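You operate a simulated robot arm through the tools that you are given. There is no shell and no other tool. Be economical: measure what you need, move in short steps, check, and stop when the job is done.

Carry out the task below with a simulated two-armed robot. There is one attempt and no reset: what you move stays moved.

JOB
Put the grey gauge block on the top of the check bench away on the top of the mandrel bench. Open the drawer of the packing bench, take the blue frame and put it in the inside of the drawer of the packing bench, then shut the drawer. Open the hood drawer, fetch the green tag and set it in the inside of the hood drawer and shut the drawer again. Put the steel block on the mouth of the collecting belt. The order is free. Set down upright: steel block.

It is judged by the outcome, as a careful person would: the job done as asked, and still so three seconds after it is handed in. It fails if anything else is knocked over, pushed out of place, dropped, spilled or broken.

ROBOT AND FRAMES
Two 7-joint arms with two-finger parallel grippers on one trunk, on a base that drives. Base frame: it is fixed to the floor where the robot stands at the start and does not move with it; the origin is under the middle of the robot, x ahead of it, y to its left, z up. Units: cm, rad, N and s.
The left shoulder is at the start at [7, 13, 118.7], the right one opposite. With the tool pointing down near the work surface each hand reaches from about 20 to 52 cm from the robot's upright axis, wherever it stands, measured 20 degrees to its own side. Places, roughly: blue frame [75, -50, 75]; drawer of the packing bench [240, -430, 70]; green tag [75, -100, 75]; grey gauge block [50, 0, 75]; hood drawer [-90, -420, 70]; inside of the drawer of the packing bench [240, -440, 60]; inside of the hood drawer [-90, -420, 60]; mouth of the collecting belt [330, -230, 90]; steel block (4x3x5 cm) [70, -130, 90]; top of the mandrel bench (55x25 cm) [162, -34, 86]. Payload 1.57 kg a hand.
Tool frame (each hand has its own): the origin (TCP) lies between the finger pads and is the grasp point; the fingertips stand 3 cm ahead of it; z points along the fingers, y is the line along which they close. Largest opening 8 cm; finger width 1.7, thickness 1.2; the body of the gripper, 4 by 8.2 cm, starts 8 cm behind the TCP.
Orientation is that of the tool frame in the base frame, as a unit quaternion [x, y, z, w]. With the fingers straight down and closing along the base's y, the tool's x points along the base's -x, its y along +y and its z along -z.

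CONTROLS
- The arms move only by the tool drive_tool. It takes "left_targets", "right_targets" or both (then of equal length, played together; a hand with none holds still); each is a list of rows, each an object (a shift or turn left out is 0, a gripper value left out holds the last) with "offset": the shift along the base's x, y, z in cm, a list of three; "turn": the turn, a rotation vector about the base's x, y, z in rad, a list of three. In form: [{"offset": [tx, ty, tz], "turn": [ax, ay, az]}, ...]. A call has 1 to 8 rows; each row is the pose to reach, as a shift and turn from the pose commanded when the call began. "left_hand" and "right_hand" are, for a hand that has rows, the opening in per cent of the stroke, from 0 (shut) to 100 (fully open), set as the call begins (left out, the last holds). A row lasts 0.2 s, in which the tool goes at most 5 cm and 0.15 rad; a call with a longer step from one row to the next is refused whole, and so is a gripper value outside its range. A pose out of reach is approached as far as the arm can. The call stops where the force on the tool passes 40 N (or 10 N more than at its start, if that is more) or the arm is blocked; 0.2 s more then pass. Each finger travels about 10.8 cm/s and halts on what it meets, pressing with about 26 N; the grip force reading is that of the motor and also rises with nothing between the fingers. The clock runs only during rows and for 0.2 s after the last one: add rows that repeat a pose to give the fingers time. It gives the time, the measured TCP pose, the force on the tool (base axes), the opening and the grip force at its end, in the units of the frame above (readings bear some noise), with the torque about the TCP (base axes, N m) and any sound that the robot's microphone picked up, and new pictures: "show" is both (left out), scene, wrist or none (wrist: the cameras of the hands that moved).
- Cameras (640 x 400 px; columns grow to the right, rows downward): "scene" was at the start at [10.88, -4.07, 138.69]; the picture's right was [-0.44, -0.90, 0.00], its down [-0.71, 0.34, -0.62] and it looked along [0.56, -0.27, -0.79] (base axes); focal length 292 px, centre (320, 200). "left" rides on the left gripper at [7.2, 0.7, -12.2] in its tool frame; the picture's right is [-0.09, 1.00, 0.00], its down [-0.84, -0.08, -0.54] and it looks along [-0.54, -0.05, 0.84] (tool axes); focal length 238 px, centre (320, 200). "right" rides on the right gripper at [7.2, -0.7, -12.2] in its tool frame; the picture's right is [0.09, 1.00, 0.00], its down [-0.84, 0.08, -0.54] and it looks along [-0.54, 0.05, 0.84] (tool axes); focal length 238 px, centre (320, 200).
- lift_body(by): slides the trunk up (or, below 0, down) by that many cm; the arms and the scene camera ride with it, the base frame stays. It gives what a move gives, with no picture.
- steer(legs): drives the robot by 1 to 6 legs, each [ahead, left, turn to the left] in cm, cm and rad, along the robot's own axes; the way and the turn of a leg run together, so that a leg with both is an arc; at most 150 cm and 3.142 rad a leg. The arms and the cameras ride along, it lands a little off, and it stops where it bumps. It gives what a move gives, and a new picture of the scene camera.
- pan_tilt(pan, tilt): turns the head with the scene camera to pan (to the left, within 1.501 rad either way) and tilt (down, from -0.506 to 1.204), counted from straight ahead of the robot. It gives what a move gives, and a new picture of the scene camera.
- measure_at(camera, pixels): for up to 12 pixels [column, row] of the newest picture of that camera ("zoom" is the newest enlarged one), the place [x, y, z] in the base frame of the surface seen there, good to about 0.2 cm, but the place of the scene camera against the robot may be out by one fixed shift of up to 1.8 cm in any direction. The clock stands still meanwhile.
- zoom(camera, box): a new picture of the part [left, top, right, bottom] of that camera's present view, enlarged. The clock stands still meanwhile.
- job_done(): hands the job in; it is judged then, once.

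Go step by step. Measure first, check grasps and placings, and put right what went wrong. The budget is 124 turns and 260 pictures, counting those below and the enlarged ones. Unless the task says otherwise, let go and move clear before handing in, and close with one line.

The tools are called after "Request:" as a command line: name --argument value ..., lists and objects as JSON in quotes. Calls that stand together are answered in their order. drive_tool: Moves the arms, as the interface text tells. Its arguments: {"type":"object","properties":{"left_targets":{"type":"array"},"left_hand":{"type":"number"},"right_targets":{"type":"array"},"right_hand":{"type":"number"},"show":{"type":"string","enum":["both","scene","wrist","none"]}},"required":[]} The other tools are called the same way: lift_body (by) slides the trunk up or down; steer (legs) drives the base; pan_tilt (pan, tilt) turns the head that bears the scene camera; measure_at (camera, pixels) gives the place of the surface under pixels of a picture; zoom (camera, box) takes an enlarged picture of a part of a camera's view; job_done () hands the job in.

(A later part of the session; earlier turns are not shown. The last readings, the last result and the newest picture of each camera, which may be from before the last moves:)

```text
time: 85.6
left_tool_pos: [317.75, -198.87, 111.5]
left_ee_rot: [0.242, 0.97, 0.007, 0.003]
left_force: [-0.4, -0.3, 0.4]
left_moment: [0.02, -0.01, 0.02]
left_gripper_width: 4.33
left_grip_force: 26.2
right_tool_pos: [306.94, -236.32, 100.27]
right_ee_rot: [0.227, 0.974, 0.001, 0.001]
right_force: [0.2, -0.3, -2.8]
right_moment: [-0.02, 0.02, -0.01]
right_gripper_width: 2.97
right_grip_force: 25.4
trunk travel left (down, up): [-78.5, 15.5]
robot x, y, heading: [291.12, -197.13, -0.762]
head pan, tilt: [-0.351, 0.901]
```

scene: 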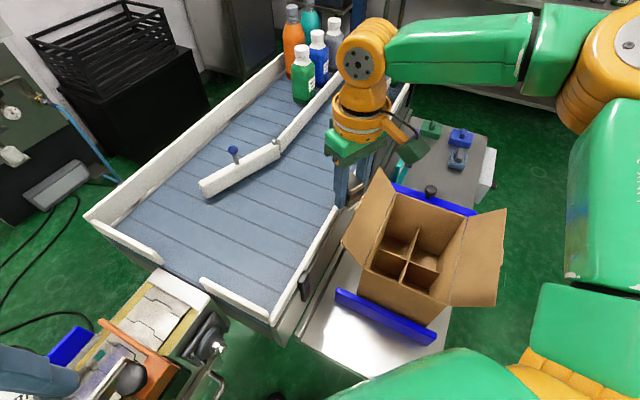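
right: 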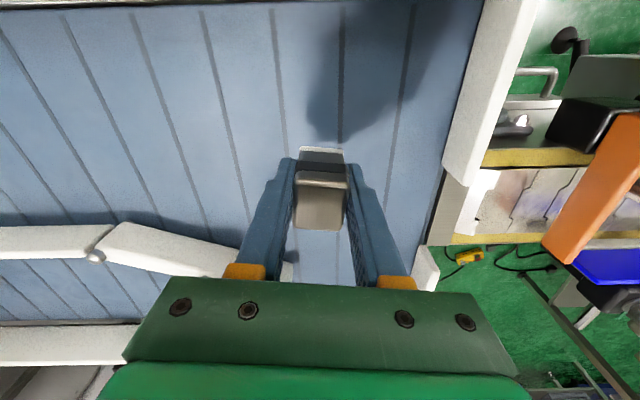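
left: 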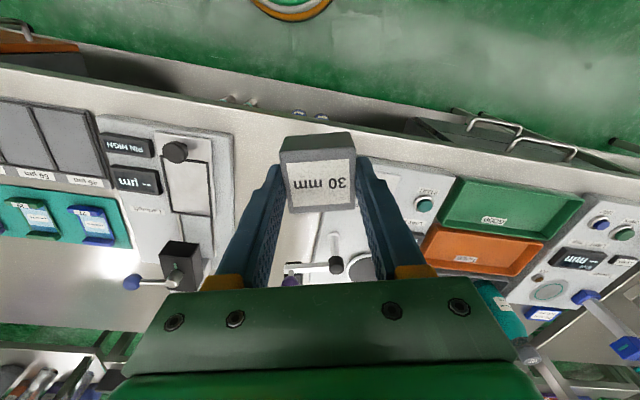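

Now the right hand goes inward to (328,-228), in five steps.

Request:
drive_tool --right_targets '[{"offset": [4.2, 1.7, 0]}, {"offset": [8.4, 3.4, -0.5]}, {"offset": [12.6, 5, -1]}, {"offset": [16.8, 6.7, -1.5]}, {"offset": [20, 8, -2]}, {"offset": [20, 8, -2]}]' --show "both"

```text
time: 87.0
left_tool_pos: [317.65, -198.91, 111.69]
left_ee_rot: [0.242, 0.97, 0.008, 0.003]
left_force: [-0.6, 1.1, -0.7]
left_moment: [-0.01, 0.02, -0.02]
left_gripper_width: 4.3
left_grip_force: 26.2
right_tool_pos: [309.55, -231.76, 99.56]
right_ee_rot: [0.228, 0.974, 0.002, 0.001]
right_force: [0.2, -0.3, -3.0]
right_moment: [-0.05, 0.01, 0.03]
right_gripper_width: 2.96
right_grip_force: 26.1
right hand out of reach, approached as far as the arm can: row 1, 2, 3, 4, 5, 6
trunk travel left (down, up): [-78.5, 15.5]
robot x, y, heading: [290.48, -197.21, -0.759]
head pan, tilt: [-0.351, 0.901]
```

scene: 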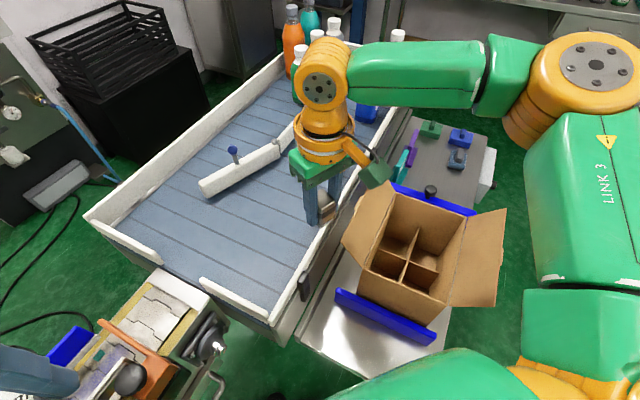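
right: 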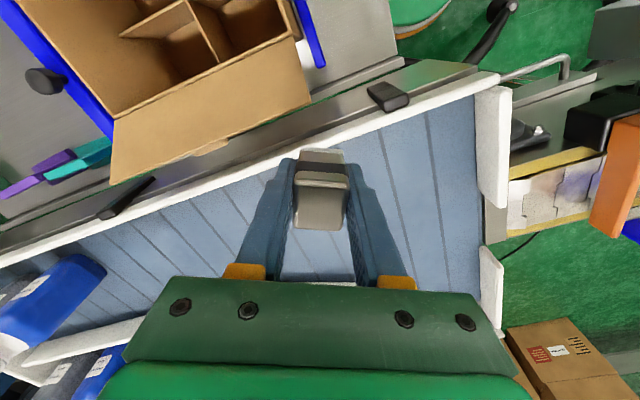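

Inward is worse; forward reach tops out at about 38 cm on this arm. So I'll turn back left to heading -0.15, so the target lies further outward at the same forward distance.

Request:
steer --legs '[[0, 0, 0.6]]'

Request:
drive_tool --right_targets '[{"offset": [-1, -4, 0]}, {"offset": [-1, -8, -1]}, {"offset": [-0.5, -10, -2]}, {"offset": [1, -11, -3]}, {"offset": [1, -11, -3]}]' --show "wrist"

```text
time: 89.0
left_tool_pos: [313.95, -183.36, 111.6]
left_ee_rot: [-0.057, 0.998, 0.009, 0.001]
left_force: [0.7, -0.7, 0.6]
left_moment: [0.04, 0.01, 0.0]
left_gripper_width: 4.29
left_grip_force: 26.7
right_tool_pos: [326.08, -214.99, 99.58]
right_ee_rot: [-0.072, 0.997, 0.002, 0.001]
right_force: [-0.7, 0.4, -2.7]
right_moment: [-0.01, 0.01, -0.01]
right_gripper_width: 2.97
right_grip_force: 26.0
trunk travel left (down, up): [-78.5, 15.5]
robot x, y, heading: [291.08, -197.15, -0.151]
head pan, tilt: [-0.351, 0.901]
```

scene: 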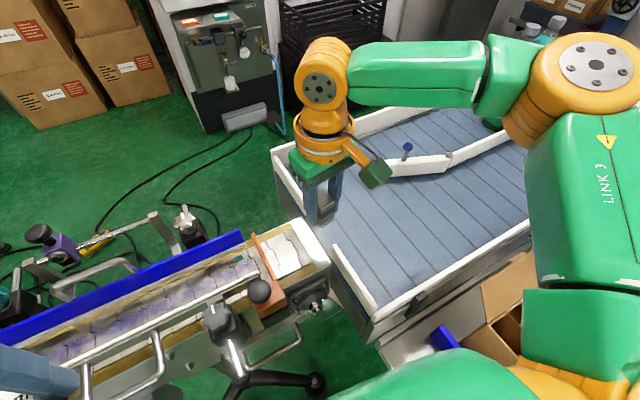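

```text
time: 90.2
left_tool_pos: [313.96, -183.34, 111.56]
left_ee_rot: [-0.058, 0.998, 0.007, 0.002]
left_force: [0.4, 0.5, -0.3]
left_moment: [0.0, -0.01, 0.01]
left_gripper_width: 4.29
left_grip_force: 25.9
right_tool_pos: [327.04, -225.98, 96.38]
right_ee_rot: [-0.072, 0.997, 0.001, 0.001]
right_force: [-0.8, 0.1, -2.5]
right_moment: [0.02, -0.01, -0.02]
right_gripper_width: 2.96
right_grip_force: 26.3
trunk travel left (down, up): [-78.5, 15.5]
robot x, y, heading: [290.83, -196.73, -0.158]
head pan, tilt: [-0.351, 0.901]
```

right: 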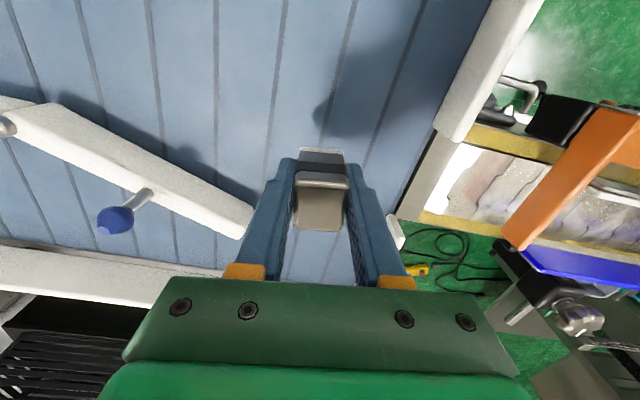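

Outward works: the hand is at (327,-226). I'll measure the belt and the deflector tip (245,215) in the wrist view before lowering.

Request:
measure_at --camera "right" --pixels '[[248, 210], [240, 235], [270, 150], [340, 120], [450, 120], [395, 235], [255, 100], [390, 170]]'

```text
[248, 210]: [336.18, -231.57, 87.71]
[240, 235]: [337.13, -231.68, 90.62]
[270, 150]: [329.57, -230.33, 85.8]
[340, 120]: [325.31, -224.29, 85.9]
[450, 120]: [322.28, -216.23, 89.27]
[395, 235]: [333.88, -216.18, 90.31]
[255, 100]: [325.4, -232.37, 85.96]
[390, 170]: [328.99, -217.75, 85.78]
```

The belt is at z 85.8 and the block bottom sits 3.5 cm below the TCP. I'll lower by the trunk 6.7 cm to z of about 89.6.

Request:
lift_body --by -6.7

Request:
drive_tool --right_targets '[{"offset": [0, 0, -0.2]}, {"offset": [0, 0, -0.2]}]' --show "wrist"

```text
time: 91.3
left_tool_pos: [313.86, -183.36, 104.87]
left_ee_rot: [-0.057, 0.998, 0.008, 0.0]
left_force: [0.6, 0.5, -0.5]
left_moment: [-0.04, 0.01, -0.02]
left_gripper_width: 4.31
left_grip_force: 25.5
right_tool_pos: [327.14, -226.07, 89.82]
right_ee_rot: [-0.071, 0.997, 0.001, 0.0]
right_force: [0.1, 0.7, -3.4]
right_moment: [0.02, -0.01, 0.01]
right_gripper_width: 3.0
right_grip_force: 25.9
trunk travel left (down, up): [-71.8, 22.2]
robot x, y, heading: [290.61, -197.01, -0.155]
head pan, tilt: [-0.351, 0.901]
```

```text
time: 91.9
left_tool_pos: [313.99, -183.33, 104.88]
left_ee_rot: [-0.058, 0.998, 0.008, 0.0]
left_force: [-0.6, -0.2, -1.2]
left_moment: [-0.02, -0.01, 0.03]
left_gripper_width: 4.31
left_grip_force: 26.0
right_tool_pos: [327.16, -225.9, 89.59]
right_ee_rot: [-0.072, 0.997, 0.001, 0.002]
right_force: [0.3, 0.3, -3.4]
right_moment: [0.0, 0.03, -0.02]
right_gripper_width: 2.98
right_grip_force: 25.5
trunk travel left (down, up): [-71.8, 22.2]
robot x, y, heading: [290.98, -196.72, -0.151]
head pan, tilt: [-0.351, 0.901]
```

right: 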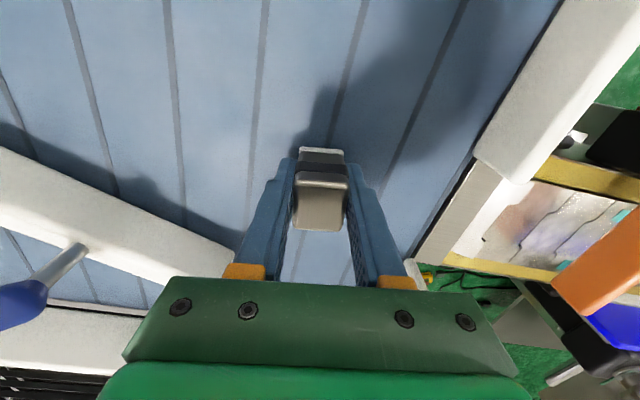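

There's no contact yet (-3.4 N is only the block's weight). I'll lower slowly.

Request:
drive_tool --right_targets '[{"offset": [0, 0, -0.2]}, {"offset": [0, 0, -0.2]}]' --show "none"

Request:
drive_tool --right_targets '[{"offset": [0, 0, -0.2]}, {"offset": [0, 0, -0.2]}]' --show "none"

```text
time: 92.5
left_tool_pos: [313.91, -183.29, 104.87]
left_ee_rot: [-0.056, 0.998, 0.007, 0.0]
left_force: [1.2, 0.8, 0.3]
left_moment: [0.05, -0.03, -0.01]
left_gripper_width: 4.29
left_grip_force: 25.6
right_tool_pos: [327.16, -226.06, 89.44]
right_ee_rot: [-0.071, 0.997, 0.002, 0.0]
right_force: [0.3, -0.6, -2.6]
right_moment: [0.0, 0.0, 0.01]
right_gripper_width: 2.98
right_grip_force: 26.2
trunk travel left (down, up): [-71.8, 22.2]
robot x, y, heading: [290.7, -196.93, -0.156]
head pan, tilt: [-0.351, 0.901]
```

```text
time: 93.1
left_tool_pos: [313.92, -183.29, 104.9]
left_ee_rot: [-0.057, 0.998, 0.008, 0.0]
left_force: [0.7, 0.1, -0.5]
left_moment: [-0.01, 0.01, 0.02]
left_gripper_width: 4.32
left_grip_force: 26.4
right_tool_pos: [326.98, -226.05, 89.2]
right_ee_rot: [-0.073, 0.997, 0.002, 0.0]
right_force: [0.5, -0.8, -2.8]
right_moment: [-0.01, 0.03, 0.0]
right_gripper_width: 3.0
right_grip_force: 25.7
trunk travel left (down, up): [-71.8, 22.2]
robot x, y, heading: [290.58, -196.81, -0.157]
head pan, tilt: [-0.351, 0.901]
```

Request:
drive_tool --right_targets '[{"offset": [0, 0, -0.2]}, {"offset": [0, 0, -0.2]}]' --show "none"

Request:
drive_tool --right_targets '[{"offset": [0, 0, -0.15]}, {"offset": [0, 0, -0.15]}]' --show "wrist"

```text
time: 93.7
left_tool_pos: [313.78, -183.31, 104.88]
left_ee_rot: [-0.057, 0.998, 0.008, 0.001]
left_force: [0.4, -0.4, -0.7]
left_moment: [-0.01, 0.0, 0.01]
left_gripper_width: 4.32
left_grip_force: 26.3
right_tool_pos: [327.12, -225.98, 89.17]
right_ee_rot: [-0.072, 0.997, 0.0, 0.003]
right_force: [4.7, -7.2, 17.0]
right_moment: [-0.33, 0.2, 0.11]
right_gripper_width: 2.98
right_grip_force: 26.3
trunk travel left (down, up): [-71.8, 22.2]
robot x, y, heading: [291.16, -196.77, -0.151]
head pan, tilt: [-0.351, 0.901]
```

```text
time: 94.3
left_tool_pos: [313.84, -183.27, 105.01]
left_ee_rot: [-0.057, 0.998, 0.008, 0.0]
left_force: [-0.3, -0.1, -0.1]
left_moment: [0.02, -0.02, -0.01]
left_gripper_width: 4.3
left_grip_force: 25.7
right_tool_pos: [326.88, -226.02, 89.05]
right_ee_rot: [-0.072, 0.997, 0.001, 0.002]
right_force: [5.3, -6.8, 19.2]
right_moment: [-0.3, -0.24, -0.05]
right_gripper_width: 2.97
right_grip_force: 26.0
trunk travel left (down, up): [-71.8, 22.2]
robot x, y, heading: [290.83, -197.11, -0.154]
head pan, tilt: [-0.351, 0.901]
```

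right: 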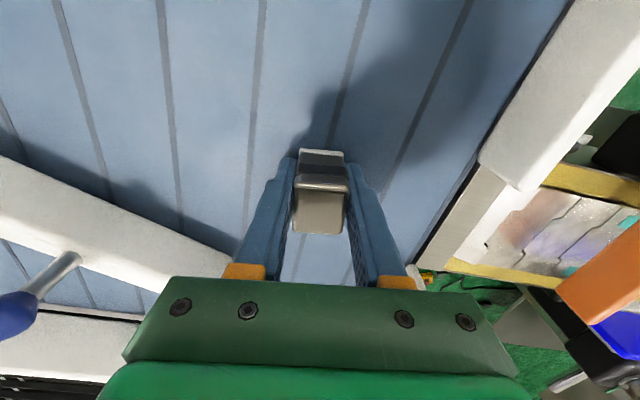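

Contact made (about 20 N up). I'll ease up slightly and open the fingers.

Request:
drive_tool --right_targets '[{"offset": [0, 0, 0.2]}, {"offset": [0, 0, 0.2]}]' --show "none"

Request:
drive_tool --right_targets '[{"offset": [0, 0, 0]}, {"offset": [0, 0, 0]}, {"offset": [0, 0, 0]}]' --right_hand 70 --show "wrist"

```text
time: 94.9
left_tool_pos: [313.83, -183.33, 104.93]
left_ee_rot: [-0.057, 0.998, 0.008, 0.001]
left_force: [0.5, -0.1, -0.5]
left_moment: [-0.03, 0.01, 0.05]
left_gripper_width: 4.31
left_grip_force: 26.0
right_tool_pos: [326.93, -225.93, 88.96]
right_ee_rot: [-0.072, 0.997, 0.003, -0.001]
right_force: [-0.2, -0.7, 1.0]
right_moment: [-0.06, -0.07, -0.02]
right_gripper_width: 2.98
right_grip_force: 25.9
trunk travel left (down, up): [-71.8, 22.2]
robot x, y, heading: [290.78, -196.93, -0.153]
head pan, tilt: [-0.351, 0.901]
```

```text
time: 95.7
left_tool_pos: [313.99, -183.22, 104.91]
left_ee_rot: [-0.057, 0.998, 0.008, 0.001]
left_force: [-1.3, -0.2, -0.5]
left_moment: [0.03, -0.02, -0.02]
left_gripper_width: 4.3
left_grip_force: 26.2
right_tool_pos: [326.99, -225.91, 88.95]
right_ee_rot: [-0.071, 0.998, 0.002, 0.0]
right_force: [-0.8, 1.0, 0.6]
right_moment: [-0.01, 0.03, -0.02]
right_gripper_width: 5.59
right_grip_force: 0.1
trunk travel left (down, up): [-71.8, 22.2]
robot x, y, heading: [290.94, -196.93, -0.154]
head pan, tilt: [-0.351, 0.901]
```

right: 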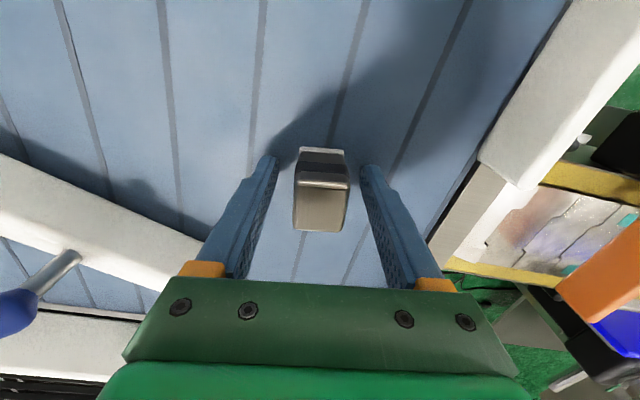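

The block stands free between the fingers. I'll raise by the trunk and retract.

Request:
lift_body --by 16

Request:
drive_tool --right_targets '[{"offset": [-4, 0, 0]}, {"offset": [-8, 0, 0]}, {"offset": [-12, 0, 0]}, {"offset": [-16, 1, 0]}]' --show "both"

```text
time: 97.5
left_tool_pos: [313.9, -183.27, 120.9]
left_ee_rot: [-0.056, 0.998, 0.007, 0.001]
left_force: [0.0, 0.0, -1.3]
left_moment: [0.02, -0.02, -0.02]
left_gripper_width: 4.31
left_grip_force: 25.6
right_tool_pos: [327.1, -225.98, 105.19]
right_ee_rot: [-0.071, 0.997, 0.002, 0.001]
right_force: [-0.3, 0.1, 0.5]
right_moment: [0.02, 0.03, -0.02]
right_gripper_width: 5.58
right_grip_force: 0.1
trunk travel left (down, up): [-87.8, 6.2]
robot x, y, heading: [291.18, -197.18, -0.156]
head pan, tilt: [-0.351, 0.901]
```

```text
time: 98.5
left_tool_pos: [313.76, -183.3, 120.94]
left_ee_rot: [-0.056, 0.998, 0.008, 0.002]
left_force: [-0.4, 0.2, -0.9]
left_moment: [0.0, -0.03, -0.01]
left_gripper_width: 4.32
left_grip_force: 26.3
right_tool_pos: [310.96, -225.06, 105.14]
right_ee_rot: [-0.072, 0.997, 0.002, 0.001]
right_force: [0.0, -0.1, 0.6]
right_moment: [0.01, -0.03, 0.02]
right_gripper_width: 5.6
right_grip_force: 0.1
trunk travel left (down, up): [-87.8, 6.2]
robot x, y, heading: [291.32, -196.91, -0.156]
head pan, tilt: [-0.351, 0.901]
```

scene: 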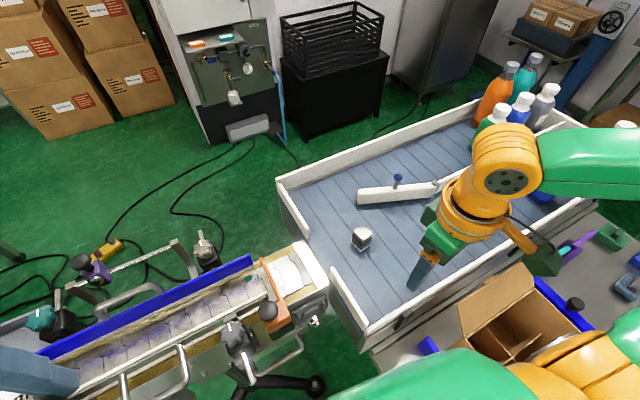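
right: 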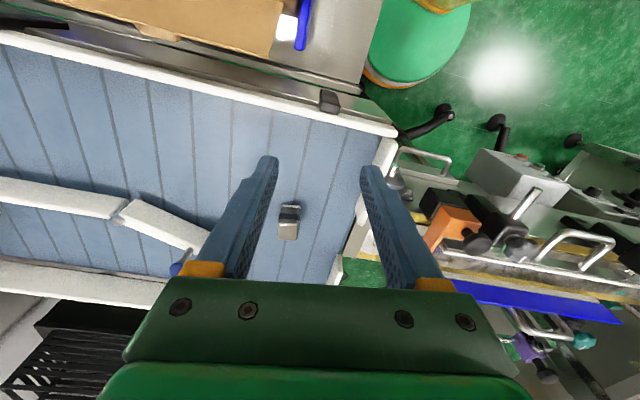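

The steel block stands upright at (362,238), in the mouth. Now to the mandrel bench: back out, turn to face +y, and drive up the aisle.

Request:
steer --legs '[[-58, 0, 0], [0, 0, 1.727], [145, 0, 0]]'

Request:
pan_tilt --pan 1.3 --tilt 0.75

```text
time: 112.8
left_tool_pos: [216.01, -22.62, 120.85]
left_ee_rot: [0.794, -0.608, -0.006, 0.006]
left_force: [0.4, -0.7, 0.4]
left_moment: [0.0, -0.01, 0.0]
left_gripper_width: 4.28
left_grip_force: 25.9
right_tool_pos: [257.81, -19.12, 105.09]
right_ee_rot: [0.803, -0.596, -0.002, 0.001]
right_force: [-0.1, 0.1, 0.3]
right_moment: [0.0, -0.01, 0.0]
right_gripper_width: 5.63
right_grip_force: 0.1
trunk travel left (down, up): [-87.8, 6.2]
robot x, y, heading: [232.79, -43.29, 1.564]
head pan, tilt: [-0.351, 0.901]
```

scene: 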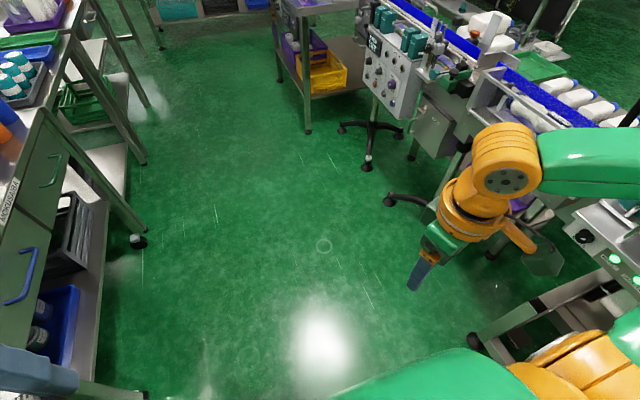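

```text
time: 114.5
left_tool_pos: [215.92, -22.5, 121.0]
left_ee_rot: [0.794, -0.608, -0.005, 0.006]
left_force: [-0.8, -0.5, -1.0]
left_moment: [-0.01, -0.03, -0.03]
left_gripper_width: 4.29
left_grip_force: 26.0
right_tool_pos: [257.77, -19.08, 105.06]
right_ee_rot: [0.802, -0.597, -0.002, 0.0]
right_force: [0.0, 0.2, 0.0]
right_moment: [-0.02, -0.02, 0.01]
right_gripper_width: 5.61
right_grip_force: 0.0
trunk travel left (down, up): [-87.8, 6.2]
robot x, y, heading: [232.95, -43.44, 1.563]
head pan, tilt: [1.3, 0.75]
```

scene: 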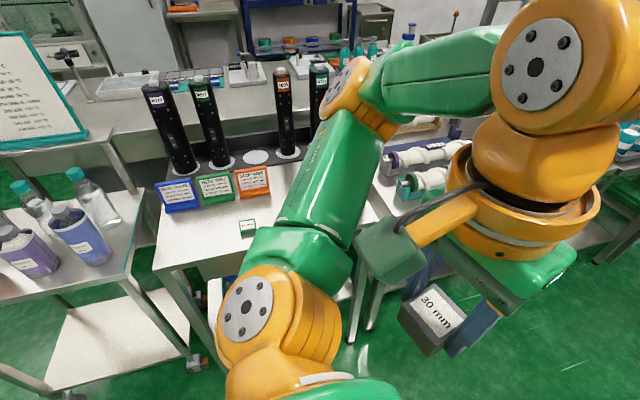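

The mandrel bench's free strip is visible around (210,235), with a small green item at (247,227). I'll measure.

Request:
measure_at --camera "scene" --pixels '[[160, 268], [210, 225], [247, 227], [190, 235], [225, 252], [180, 205], [252, 192], [230, 235], [345, 225], [200, 250], [370, 190]]'

Request:
zoom --camera "scene" --box '[130, 120, 410, 295]'

```text
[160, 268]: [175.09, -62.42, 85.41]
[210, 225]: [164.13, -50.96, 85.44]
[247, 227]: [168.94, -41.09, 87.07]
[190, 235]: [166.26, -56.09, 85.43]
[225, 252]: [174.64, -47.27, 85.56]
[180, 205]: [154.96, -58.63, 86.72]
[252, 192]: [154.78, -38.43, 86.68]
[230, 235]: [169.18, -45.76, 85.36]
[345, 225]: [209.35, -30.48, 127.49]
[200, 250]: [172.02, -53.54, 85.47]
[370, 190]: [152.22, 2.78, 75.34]
```

```text
2.29 times, centred on (270, 208) of scene
```

zoom: 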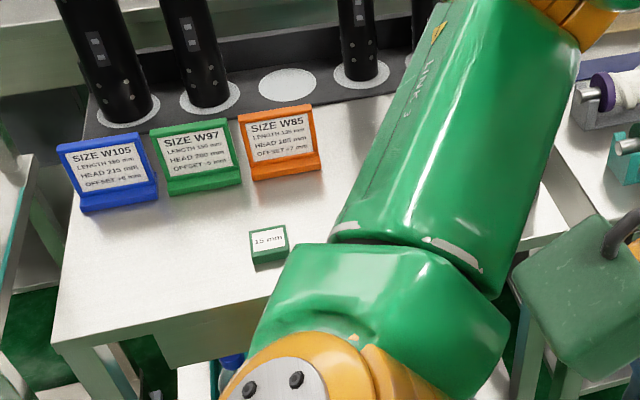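

Free strip x 158-175; the small 15 mm block is at (169,-41). I'll place the gauge block near (166.5,-52), standing at (207,-41) facing -x.

Request:
steer --legs '[[0, 0, 1.578], [25, -2, 0]]'

Request:
pan_tilt --pan 0.3 --tilt 1.0

```text
time: 120.2
left_tool_pos: [187.06, -57.81, 121.06]
left_ee_rot: [0.992, 0.129, 0.0, 0.008]
left_force: [0.7, 0.0, -0.5]
left_moment: [-0.02, 0.0, 0.02]
left_gripper_width: 4.32
left_grip_force: 26.1
right_tool_pos: [183.8, -16.02, 105.11]
right_ee_rot: [0.99, 0.143, -0.002, 0.001]
right_force: [0.0, 1.2, 0.3]
right_moment: [-0.02, 0.03, 0.0]
right_gripper_width: 5.58
right_grip_force: 0.1
trunk travel left (down, up): [-87.8, 6.2]
robot x, y, heading: [207.57, -40.96, 3.128]
head pan, tilt: [1.3, 0.75]
```

scene: 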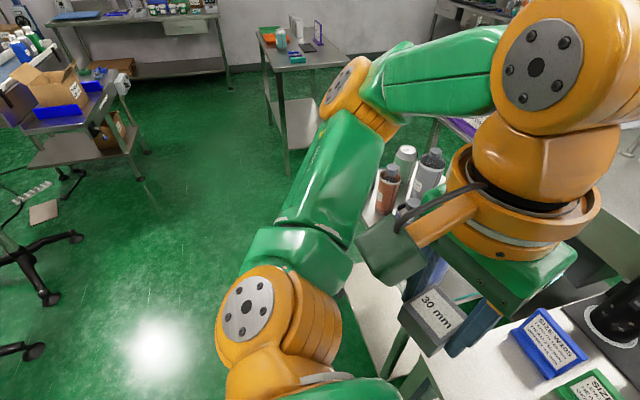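

```text
time: 121.4
left_tool_pos: [186.81, -57.84, 120.9]
left_ee_rot: [0.992, 0.129, 0.0, 0.008]
left_force: [0.1, -0.4, -0.3]
left_moment: [-0.03, -0.03, 0.02]
left_gripper_width: 4.3
left_grip_force: 26.0
right_tool_pos: [183.47, -16.26, 105.04]
right_ee_rot: [0.99, 0.143, -0.001, 0.003]
right_force: [-0.1, -0.6, -0.1]
right_moment: [0.0, -0.01, 0.02]
right_gripper_width: 5.59
right_grip_force: 0.1
trunk travel left (down, up): [-87.8, 6.2]
robot x, y, heading: [207.84, -40.98, 3.13]
head pan, tilt: [0.3, 1.0]
```

scene: 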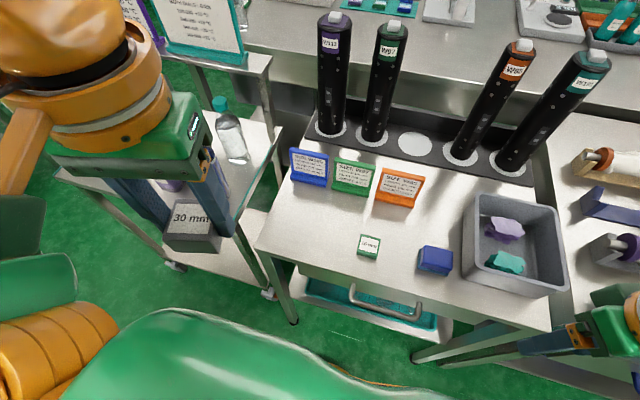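

I'll move the left hand over (166.5,-51.5) while coming down to z 106.

Request:
drive_tool --left_targets '[{"offset": [-2, 0, -4]}, {"offset": [-4, 1, -8]}, {"offset": [-7, 2, -11]}, {"offset": [-11, 3, -13]}, {"offset": [-15, 4.5, -14]}, {"offset": [-19, 6, -15]}, {"offset": [-20.3, 6.3, -15]}, {"offset": [-20.3, 6.3, -15]}]' --show "both"

```text
time: 123.2
left_tool_pos: [166.48, -51.77, 105.9]
left_ee_rot: [0.992, 0.128, 0.0, 0.009]
left_force: [-0.6, 0.4, 0.1]
left_moment: [0.01, -0.01, -0.02]
left_gripper_width: 4.3
left_grip_force: 25.5
right_tool_pos: [183.69, -16.17, 105.08]
right_ee_rot: [0.99, 0.143, -0.001, 0.002]
right_force: [0.4, -0.6, 0.1]
right_moment: [0.02, 0.01, 0.02]
right_gripper_width: 5.61
right_grip_force: 0.0
trunk travel left (down, up): [-87.8, 6.2]
robot x, y, heading: [207.69, -40.94, 3.128]
head pan, tilt: [0.3, 1.0]
```

scene: 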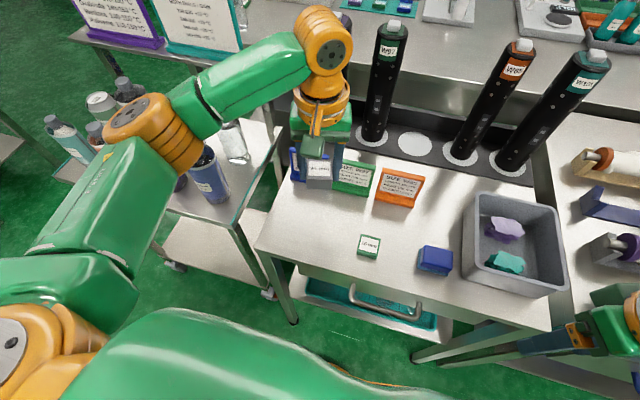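
left: 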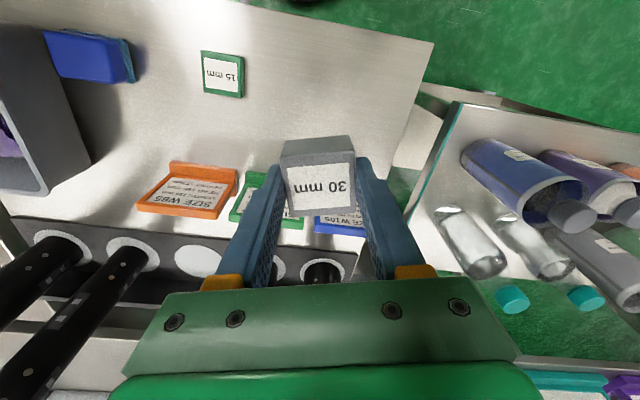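

I'll measure the cards' near edges and the bench in the wrist view for clearance.

Request:
measure_at --camera "left" --pixels '[[270, 175], [245, 210], [262, 140], [240, 96], [340, 115], [215, 195], [380, 140], [365, 55]]'

```text
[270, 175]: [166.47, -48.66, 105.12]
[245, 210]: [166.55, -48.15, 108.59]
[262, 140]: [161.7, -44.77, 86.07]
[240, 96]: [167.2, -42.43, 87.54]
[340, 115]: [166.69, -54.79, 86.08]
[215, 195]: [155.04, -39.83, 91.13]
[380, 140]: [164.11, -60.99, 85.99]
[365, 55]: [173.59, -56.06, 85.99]
```

The bench is at z 86.05, and the cards stay at x below 158. I'll descend to z 89.9, shifting 1 cm towards me.

Request:
drive_tool --left_targets '[{"offset": [1, 0, -4]}, {"offset": [1, 0, -8]}, {"offset": [1, 0, -12]}, {"offset": [1, 0, -15]}, {"offset": [1, 0, -16]}, {"offset": [1, 0, -16]}]' --show "wrist"

Request:
drive_tool --left_targets '[{"offset": [0, 0, -0.25]}, {"offset": [0, 0, -0.25]}]' --show "none"

```text
time: 124.6
left_tool_pos: [167.53, -51.63, 89.93]
left_ee_rot: [0.992, 0.128, 0.001, 0.009]
left_force: [0.0, -1.0, -0.3]
left_moment: [0.04, -0.01, 0.0]
left_gripper_width: 4.34
left_grip_force: 25.7
right_tool_pos: [183.55, -16.06, 105.05]
right_ee_rot: [0.99, 0.143, -0.001, 0.002]
right_force: [-0.3, 0.0, 0.2]
right_moment: [-0.02, -0.02, -0.04]
right_gripper_width: 5.62
right_grip_force: 0.1
trunk travel left (down, up): [-87.8, 6.2]
robot x, y, heading: [207.62, -40.97, 3.127]
head pan, tilt: [0.3, 1.0]
```

left: 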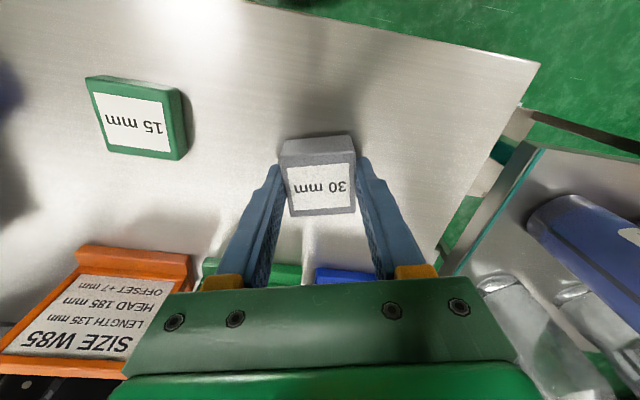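

```text
time: 125.2
left_tool_pos: [167.53, -51.58, 89.61]
left_ee_rot: [0.992, 0.128, 0.0, 0.007]
left_force: [0.4, 0.1, -1.4]
left_moment: [0.02, -0.01, 0.01]
left_gripper_width: 4.31
left_grip_force: 25.5
right_tool_pos: [183.62, -16.01, 105.0]
right_ee_rot: [0.99, 0.143, -0.001, 0.002]
right_force: [0.3, -0.6, -0.1]
right_moment: [-0.01, -0.02, -0.03]
right_gripper_width: 5.6
right_grip_force: 0.1
trunk travel left (down, up): [-87.8, 6.2]
robot x, y, heading: [207.81, -41.18, 3.125]
head pan, tilt: [0.3, 1.0]
```

Request:
drive_tool --left_targets '[{"offset": [0, 0, -0.2]}, {"offset": [0, 0, -0.35]}, {"offset": [0, 0, -0.35]}]' --show "none"

```text
time: 126.0
left_tool_pos: [167.67, -51.48, 89.39]
left_ee_rot: [0.992, 0.129, -0.001, 0.006]
left_force: [-2.3, -1.9, 10.8]
left_moment: [0.24, -0.06, 0.04]
left_gripper_width: 4.34
left_grip_force: 26.5
right_tool_pos: [183.63, -16.02, 105.04]
right_ee_rot: [0.99, 0.144, 0.0, 0.002]
right_force: [0.8, 0.2, -0.2]
right_moment: [-0.02, 0.0, -0.03]
right_gripper_width: 5.57
right_grip_force: 0.0
trunk travel left (down, up): [-87.8, 6.2]
robot x, y, heading: [207.19, -41.1, 3.131]
head pan, tilt: [0.3, 1.0]
```

Contact at 10.8 N. I'll open, then rise.

Request:
drive_tool --left_targets '[{"offset": [0, 0, 0.1]}, {"offset": [0, 0, 0.1]}, {"offset": [0, 0, 0.1]}]' --left_hand 80 --show "none"

Request:
drive_tool --left_targets '[{"offset": [0, 0, 4]}, {"offset": [0, 0, 8]}, {"offset": [2, 0, 12]}, {"offset": [6, 0, 15]}, {"offset": [10, 0, 18]}, {"offset": [14, -2, 20]}, {"offset": [18, -4, 22]}]' --show "both"

```text
time: 126.8
left_tool_pos: [167.58, -51.51, 89.38]
left_ee_rot: [0.992, 0.129, 0.001, 0.008]
left_force: [-0.2, 0.2, -0.6]
left_moment: [0.01, -0.02, -0.03]
left_gripper_width: 6.41
left_grip_force: 0.2
right_tool_pos: [183.59, -16.14, 105.1]
right_ee_rot: [0.99, 0.143, 0.0, 0.002]
right_force: [0.1, -0.3, 0.2]
right_moment: [-0.01, -0.02, -0.01]
right_gripper_width: 5.63
right_grip_force: 0.1
trunk travel left (down, up): [-87.8, 6.2]
robot x, y, heading: [207.52, -41.03, 3.126]
head pan, tilt: [0.3, 1.0]
```

```text
time: 128.4
left_tool_pos: [185.66, -55.64, 111.66]
left_ee_rot: [0.992, 0.129, -0.001, 0.008]
left_force: [0.8, -0.6, 0.6]
left_moment: [0.03, 0.03, 0.01]
left_gripper_width: 6.37
left_grip_force: 0.2
right_tool_pos: [183.74, -16.25, 105.13]
right_ee_rot: [0.99, 0.143, -0.002, 0.001]
right_force: [0.0, -0.9, 0.0]
right_moment: [0.04, 0.01, 0.0]
right_gripper_width: 5.6
right_grip_force: 0.1
trunk travel left (down, up): [-87.8, 6.2]
robot x, y, heading: [207.63, -41.07, 3.125]
head pan, tilt: [0.3, 1.0]
```

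scene: 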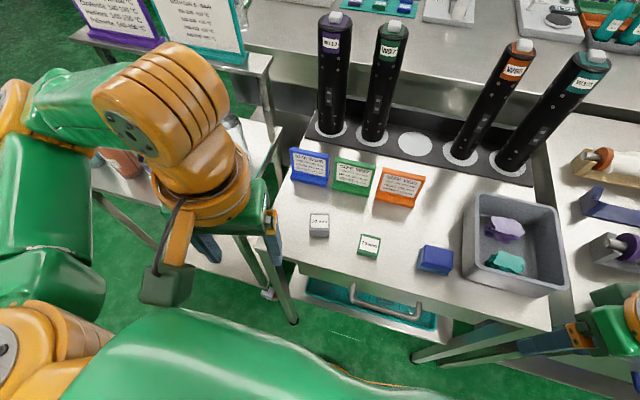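
left: 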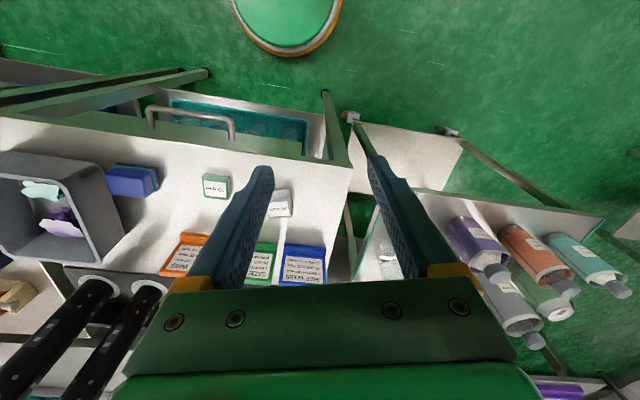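

The gauge block stands well on the mandrel bench at (318,222). Next is the green tag: I'll go back around to the end of the check bench.

Request:
steer --legs '[[-27, 0, 0], [0, 143, 0], [0, 0, -1.555], [0, 80, 0], [0, 71, 0]]'

Request:
pan_tilt --pan 0.0 --tilt 0.95

```text
time: 148.1
left_tool_pos: [65.94, -158.65, 111.56]
left_ee_rot: [0.793, -0.61, -0.005, 0.006]
left_force: [-0.6, -1.0, -0.8]
left_moment: [0.02, 0.03, 0.01]
left_gripper_width: 6.42
left_grip_force: 0.2
right_tool_pos: [105.28, -156.88, 105.15]
right_ee_rot: [0.802, -0.597, -0.003, 0.002]
right_force: [-0.8, 0.1, -0.4]
right_moment: [-0.02, -0.01, 0.03]
right_gripper_width: 5.63
right_grip_force: 0.0
trunk travel left (down, up): [-87.8, 6.2]
robot x, y, heading: [80.46, -180.8, 1.56]
head pan, tilt: [0.3, 1.0]
```

scene: 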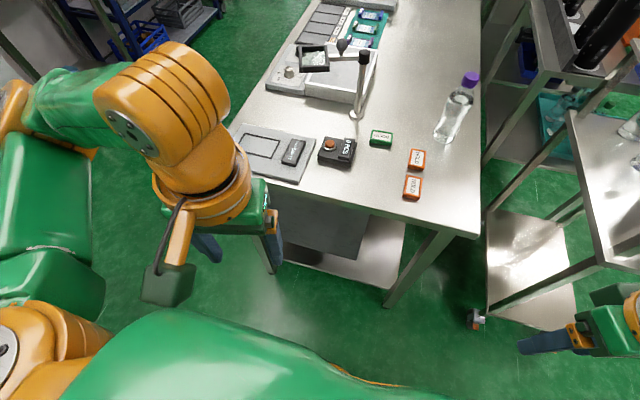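

```text
time: 148.9
left_tool_pos: [65.75, -158.77, 111.64]
left_ee_rot: [0.793, -0.609, -0.005, 0.006]
left_force: [0.2, 0.2, -0.3]
left_moment: [0.0, 0.01, 0.0]
left_gripper_width: 6.38
left_grip_force: 0.1
right_tool_pos: [105.22, -156.88, 105.07]
right_ee_rot: [0.802, -0.598, -0.001, 0.001]
right_force: [0.4, -0.2, -0.7]
right_moment: [0.02, -0.01, 0.01]
right_gripper_width: 5.61
right_grip_force: 0.0
trunk travel left (down, up): [-87.8, 6.2]
robot x, y, heading: [80.38, -180.77, 1.56]
head pan, tilt: [0.0, 0.949]
```

scene: 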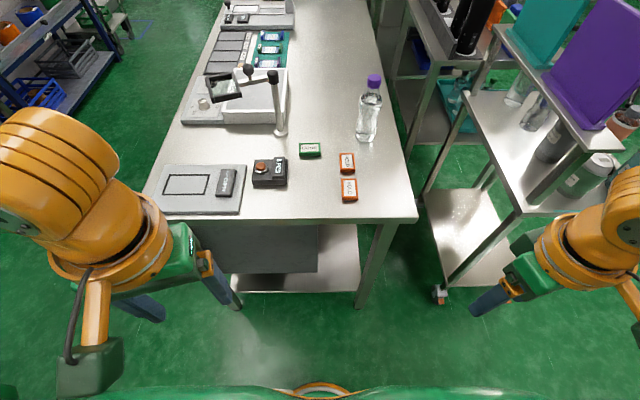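

I'll measure the tag at (310,150), the bench end edge, the legs and the lower shelf before closing in.

Request:
measure_at --camera "scene" --pixels '[[300, 145], [319, 143], [301, 157], [320, 155], [310, 150], [300, 219], [295, 291], [360, 305], [235, 308], [281, 80], [368, 80], [347, 165]]'

Request:
zoom --camera "scene" --box '[230, 90, 390, 190]'

```text
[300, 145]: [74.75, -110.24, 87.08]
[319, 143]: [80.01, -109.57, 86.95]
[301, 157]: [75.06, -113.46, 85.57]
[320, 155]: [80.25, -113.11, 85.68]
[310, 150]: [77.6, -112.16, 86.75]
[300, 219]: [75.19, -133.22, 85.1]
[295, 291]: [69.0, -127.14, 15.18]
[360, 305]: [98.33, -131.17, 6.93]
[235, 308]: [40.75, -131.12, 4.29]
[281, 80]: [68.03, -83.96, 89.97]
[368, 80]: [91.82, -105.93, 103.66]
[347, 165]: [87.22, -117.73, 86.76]
```

```text
4.00 times, centred on (310, 140) of scene
```

zoom: 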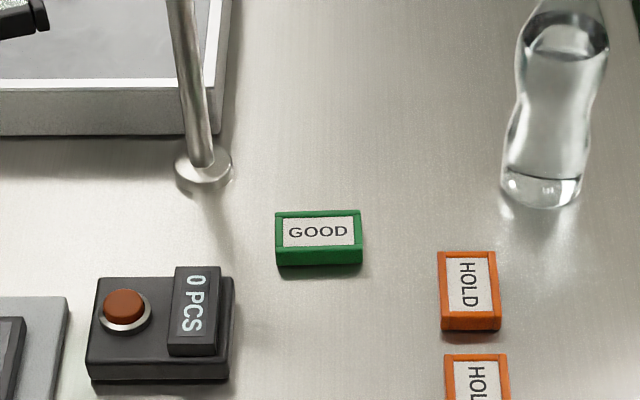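

The tag is 5.5 x 3.5 cm at about (78.4,-111). I'll drive up to y of about -155 (3 cm clear of the bench end) and square the left hand.

Request:
steer --legs '[[25, -4, 0.01]]'

Request:
drive_tool --left_targets '[{"offset": [2, 4, 0], "turn": [0, 0, -0.13]}, {"offset": [4, 8, -1], "turn": [0, 0, -0.26]}, {"offset": [6, 12, -2], "turn": [0, 0, -0.26]}, {"offset": [8, 16, -5], "turn": [0, 0, -0.26]}, {"offset": [8.5, 20, -8], "turn": [0, 0, -0.26]}, {"offset": [8.5, 21, -11], "turn": [0, 0, -0.26]}, {"offset": [8.5, 21, -11], "turn": [0, 0, -0.26]}]' --left_hand 100 --show "wrist"

```text
time: 150.8
left_tool_pos: [69.52, -133.63, 111.67]
left_ee_rot: [0.797, -0.604, -0.007, 0.005]
left_force: [0.6, 0.3, -0.1]
left_moment: [0.02, -0.01, -0.04]
left_gripper_width: 6.38
left_grip_force: 0.2
right_tool_pos: [108.88, -131.14, 105.09]
right_ee_rot: [0.805, -0.593, -0.003, 0.0]
right_force: [-0.6, -0.2, 0.8]
right_moment: [-0.02, 0.0, -0.01]
right_gripper_width: 5.6
right_grip_force: 0.0
trunk travel left (down, up): [-87.8, 6.2]
robot x, y, heading: [84.3, -155.4, 1.57]
head pan, tilt: [0.0, 0.949]
```

scene: 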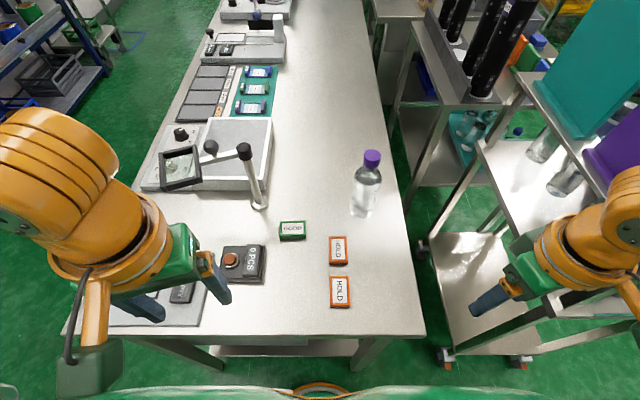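

```text
refused: row 4 steps farther than a row can; nothing moved
```

A step was too long; I'll resend it with shorter ones.

Request:
drive_tool --left_targets '[{"offset": [2, 4, 0], "turn": [0, 0, -0.13]}, {"offset": [4, 8, -1], "turn": [0, 0, -0.26]}, {"offset": [6, 12, -2], "turn": [0, 0, -0.26]}, {"offset": [7.5, 16, -4], "turn": [0, 0, -0.26]}, {"offset": [8.5, 19, -7], "turn": [0, 0, -0.26]}, {"offset": [8.5, 21.5, -11], "turn": [0, 0, -0.26]}, {"offset": [8.5, 21.5, -11], "turn": [0, 0, -0.26]}]' --left_hand 100 --show "wrist"

```text
time: 152.4
left_tool_pos: [78.11, -111.87, 100.74]
left_ee_rot: [0.711, -0.703, -0.006, 0.004]
left_force: [-0.5, 0.7, -0.1]
left_moment: [0.0, -0.06, 0.04]
left_gripper_width: 7.98
left_grip_force: 0.1
right_tool_pos: [108.92, -131.05, 105.09]
right_ee_rot: [0.805, -0.593, -0.001, 0.0]
right_force: [0.3, -0.3, -0.4]
right_moment: [-0.01, 0.0, 0.02]
right_gripper_width: 5.58
right_grip_force: 0.0
trunk travel left (down, up): [-87.8, 6.2]
robot x, y, heading: [84.6, -155.59, 1.573]
head pan, tilt: [0.0, 0.949]
```

left: 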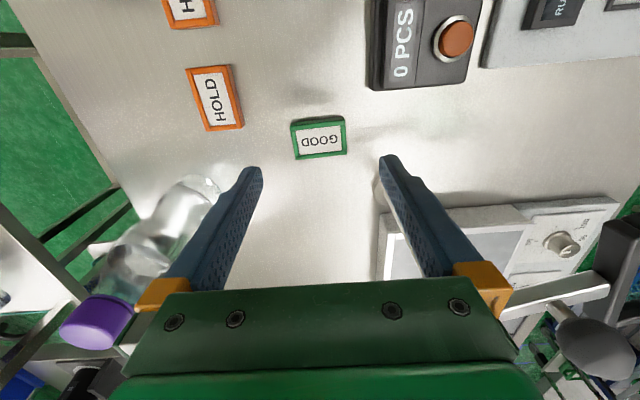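

The tag is at (320,138). I'll measure its corners and nearby hazards.

Request:
measure_at --camera "left" --pixels '[[293, 123], [343, 120], [296, 155], [345, 151], [320, 138], [330, 200], [95, 320], [560, 290]]'

```text
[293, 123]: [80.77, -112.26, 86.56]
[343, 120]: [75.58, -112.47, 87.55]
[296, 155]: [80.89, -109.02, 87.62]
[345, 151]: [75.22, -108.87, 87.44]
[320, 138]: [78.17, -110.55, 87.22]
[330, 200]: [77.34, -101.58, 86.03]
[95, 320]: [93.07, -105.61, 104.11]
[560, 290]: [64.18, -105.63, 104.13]
```

The tag's centre is (78.1,-110.6), top z 87.5. I'll descend to TCP z 89.2 and grip.

Request:
drive_tool --left_targets '[{"offset": [0, 0.7, -4]}, {"offset": [0, 1.2, -8]}, {"offset": [0, 1.2, -10.5]}, {"offset": [0, 1.2, -11.5]}, {"offset": [0, 1.2, -11.5]}]' --show "wrist"

```text
time: 153.6
left_tool_pos: [78.14, -110.81, 89.05]
left_ee_rot: [0.711, -0.704, -0.008, 0.004]
left_force: [-1.1, 1.5, 4.9]
left_moment: [-0.04, -0.25, 0.04]
left_gripper_width: 7.94
left_grip_force: 0.0
right_tool_pos: [108.87, -131.11, 105.03]
right_ee_rot: [0.805, -0.593, -0.002, 0.001]
right_force: [-0.7, -0.1, 0.7]
right_moment: [0.0, 0.02, -0.01]
right_gripper_width: 5.59
right_grip_force: 0.0
trunk travel left (down, up): [-87.8, 6.2]
robot x, y, heading: [84.69, -155.35, 1.571]
head pan, tilt: [0.0, 0.949]
```

left: 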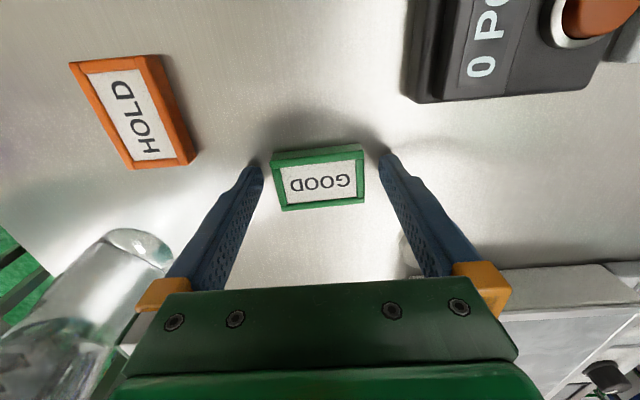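

Light contact with the bench (4.9 N). I'll rise slightly and close.

Request:
drive_tool --left_targets '[{"offset": [0, 0.1, 0.15]}, {"offset": [0, 0.1, 0.15]}, {"offset": [0, 0.1, 0.15]}, {"offset": [0, 0.1, 0.15]}]' --left_hand 0 --show "none"

Request:
drive_tool --left_targets '[{"offset": [0, 0, 3]}, {"offset": [0, 0, 7]}, {"offset": [0, 0, 11]}, {"offset": [0, -2, 15]}, {"offset": [-1, -6, 17]}, {"offset": [-3, -10, 18]}]' --show "wrist"

```text
time: 154.6
left_tool_pos: [78.04, -110.61, 89.18]
left_ee_rot: [0.711, -0.703, -0.006, 0.005]
left_force: [0.6, 0.0, -1.1]
left_moment: [0.01, 0.01, -0.01]
left_gripper_width: 5.88
left_grip_force: 26.0
right_tool_pos: [108.97, -130.89, 105.19]
right_ee_rot: [0.806, -0.592, -0.002, 0.001]
right_force: [0.4, -0.1, -0.9]
right_moment: [-0.04, -0.01, -0.03]
right_gripper_width: 5.57
right_grip_force: 0.1
trunk travel left (down, up): [-87.8, 6.2]
robot x, y, heading: [84.52, -155.37, 1.575]
head pan, tilt: [0.0, 0.949]
```

```text
time: 156.0
left_tool_pos: [74.75, -120.99, 107.18]
left_ee_rot: [0.711, -0.703, -0.007, 0.005]
left_force: [-0.7, -0.5, -0.6]
left_moment: [0.03, -0.04, 0.02]
left_gripper_width: 5.89
left_grip_force: 25.8
right_tool_pos: [108.87, -131.15, 105.22]
right_ee_rot: [0.805, -0.593, -0.002, 0.0]
right_force: [0.0, 0.9, -0.2]
right_moment: [0.02, -0.01, -0.01]
right_gripper_width: 5.59
right_grip_force: 0.0
trunk travel left (down, up): [-87.8, 6.2]
robot x, y, heading: [84.48, -155.54, 1.575]
head pan, tilt: [0.0, 0.949]
```

left: 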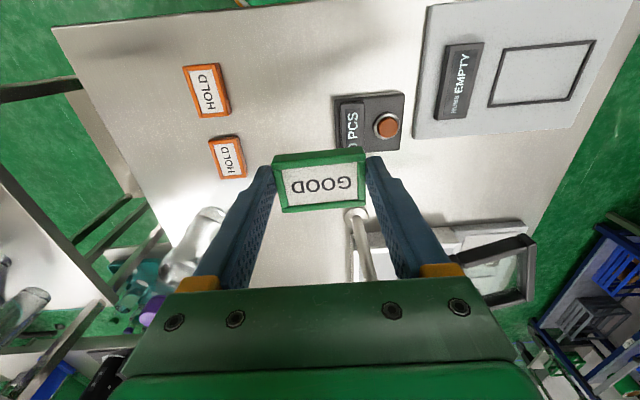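

The tag is held firmly at 5.9 cm. Now to the hood drawer: back out, move to x of about 0, turn to face -y, and look.

Request:
steer --legs '[[-32, 0, 0], [0, 110, 0], [0, 0, 3.14], [60, 0, 0]]'

Request:
pan_tilt --pan -0.3 --tilt 0.45

```text
time: 173.6
left_tool_pos: [-12.82, -280.63, 107.26]
left_ee_rot: [0.698, 0.716, 0.005, 0.007]
left_force: [-0.1, -0.5, -0.9]
left_moment: [0.0, 0.0, 0.01]
left_gripper_width: 5.9
left_grip_force: 25.8
right_tool_pos: [-47.15, -270.88, 105.14]
right_ee_rot: [0.587, 0.809, 0.001, 0.002]
right_force: [0.0, 0.7, -1.1]
right_moment: [0.04, -0.01, 0.0]
right_gripper_width: 5.61
right_grip_force: 0.1
trunk travel left (down, up): [-87.8, 6.2]
robot x, y, heading: [-22.78, -246.04, -1.555]
head pan, tilt: [0.0, 0.949]
```

scene: 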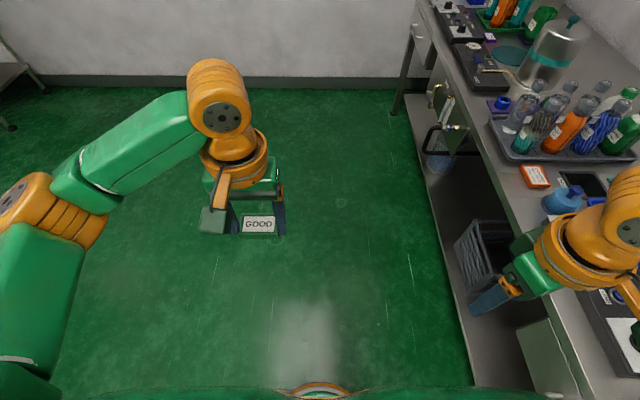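

```text
time: 174.5
left_tool_pos: [-12.94, -280.83, 107.21]
left_ee_rot: [0.698, 0.716, 0.005, 0.006]
left_force: [0.5, 0.8, -0.6]
left_moment: [0.0, -0.01, 0.03]
left_gripper_width: 5.88
left_grip_force: 25.7
right_tool_pos: [-46.9, -271.0, 105.04]
right_ee_rot: [0.587, 0.809, 0.001, 0.001]
right_force: [-0.4, 0.0, 0.4]
right_moment: [0.0, 0.02, -0.02]
right_gripper_width: 5.61
right_grip_force: 0.0
trunk travel left (down, up): [-87.8, 6.2]
robot x, y, heading: [-22.72, -246.22, -1.552]
head pan, tilt: [-0.3, 0.45]
```

scene: 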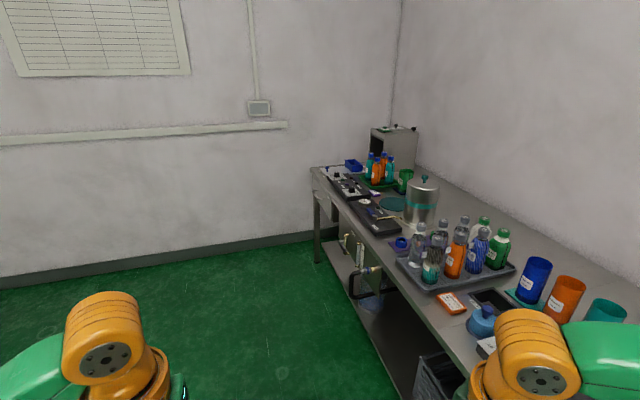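

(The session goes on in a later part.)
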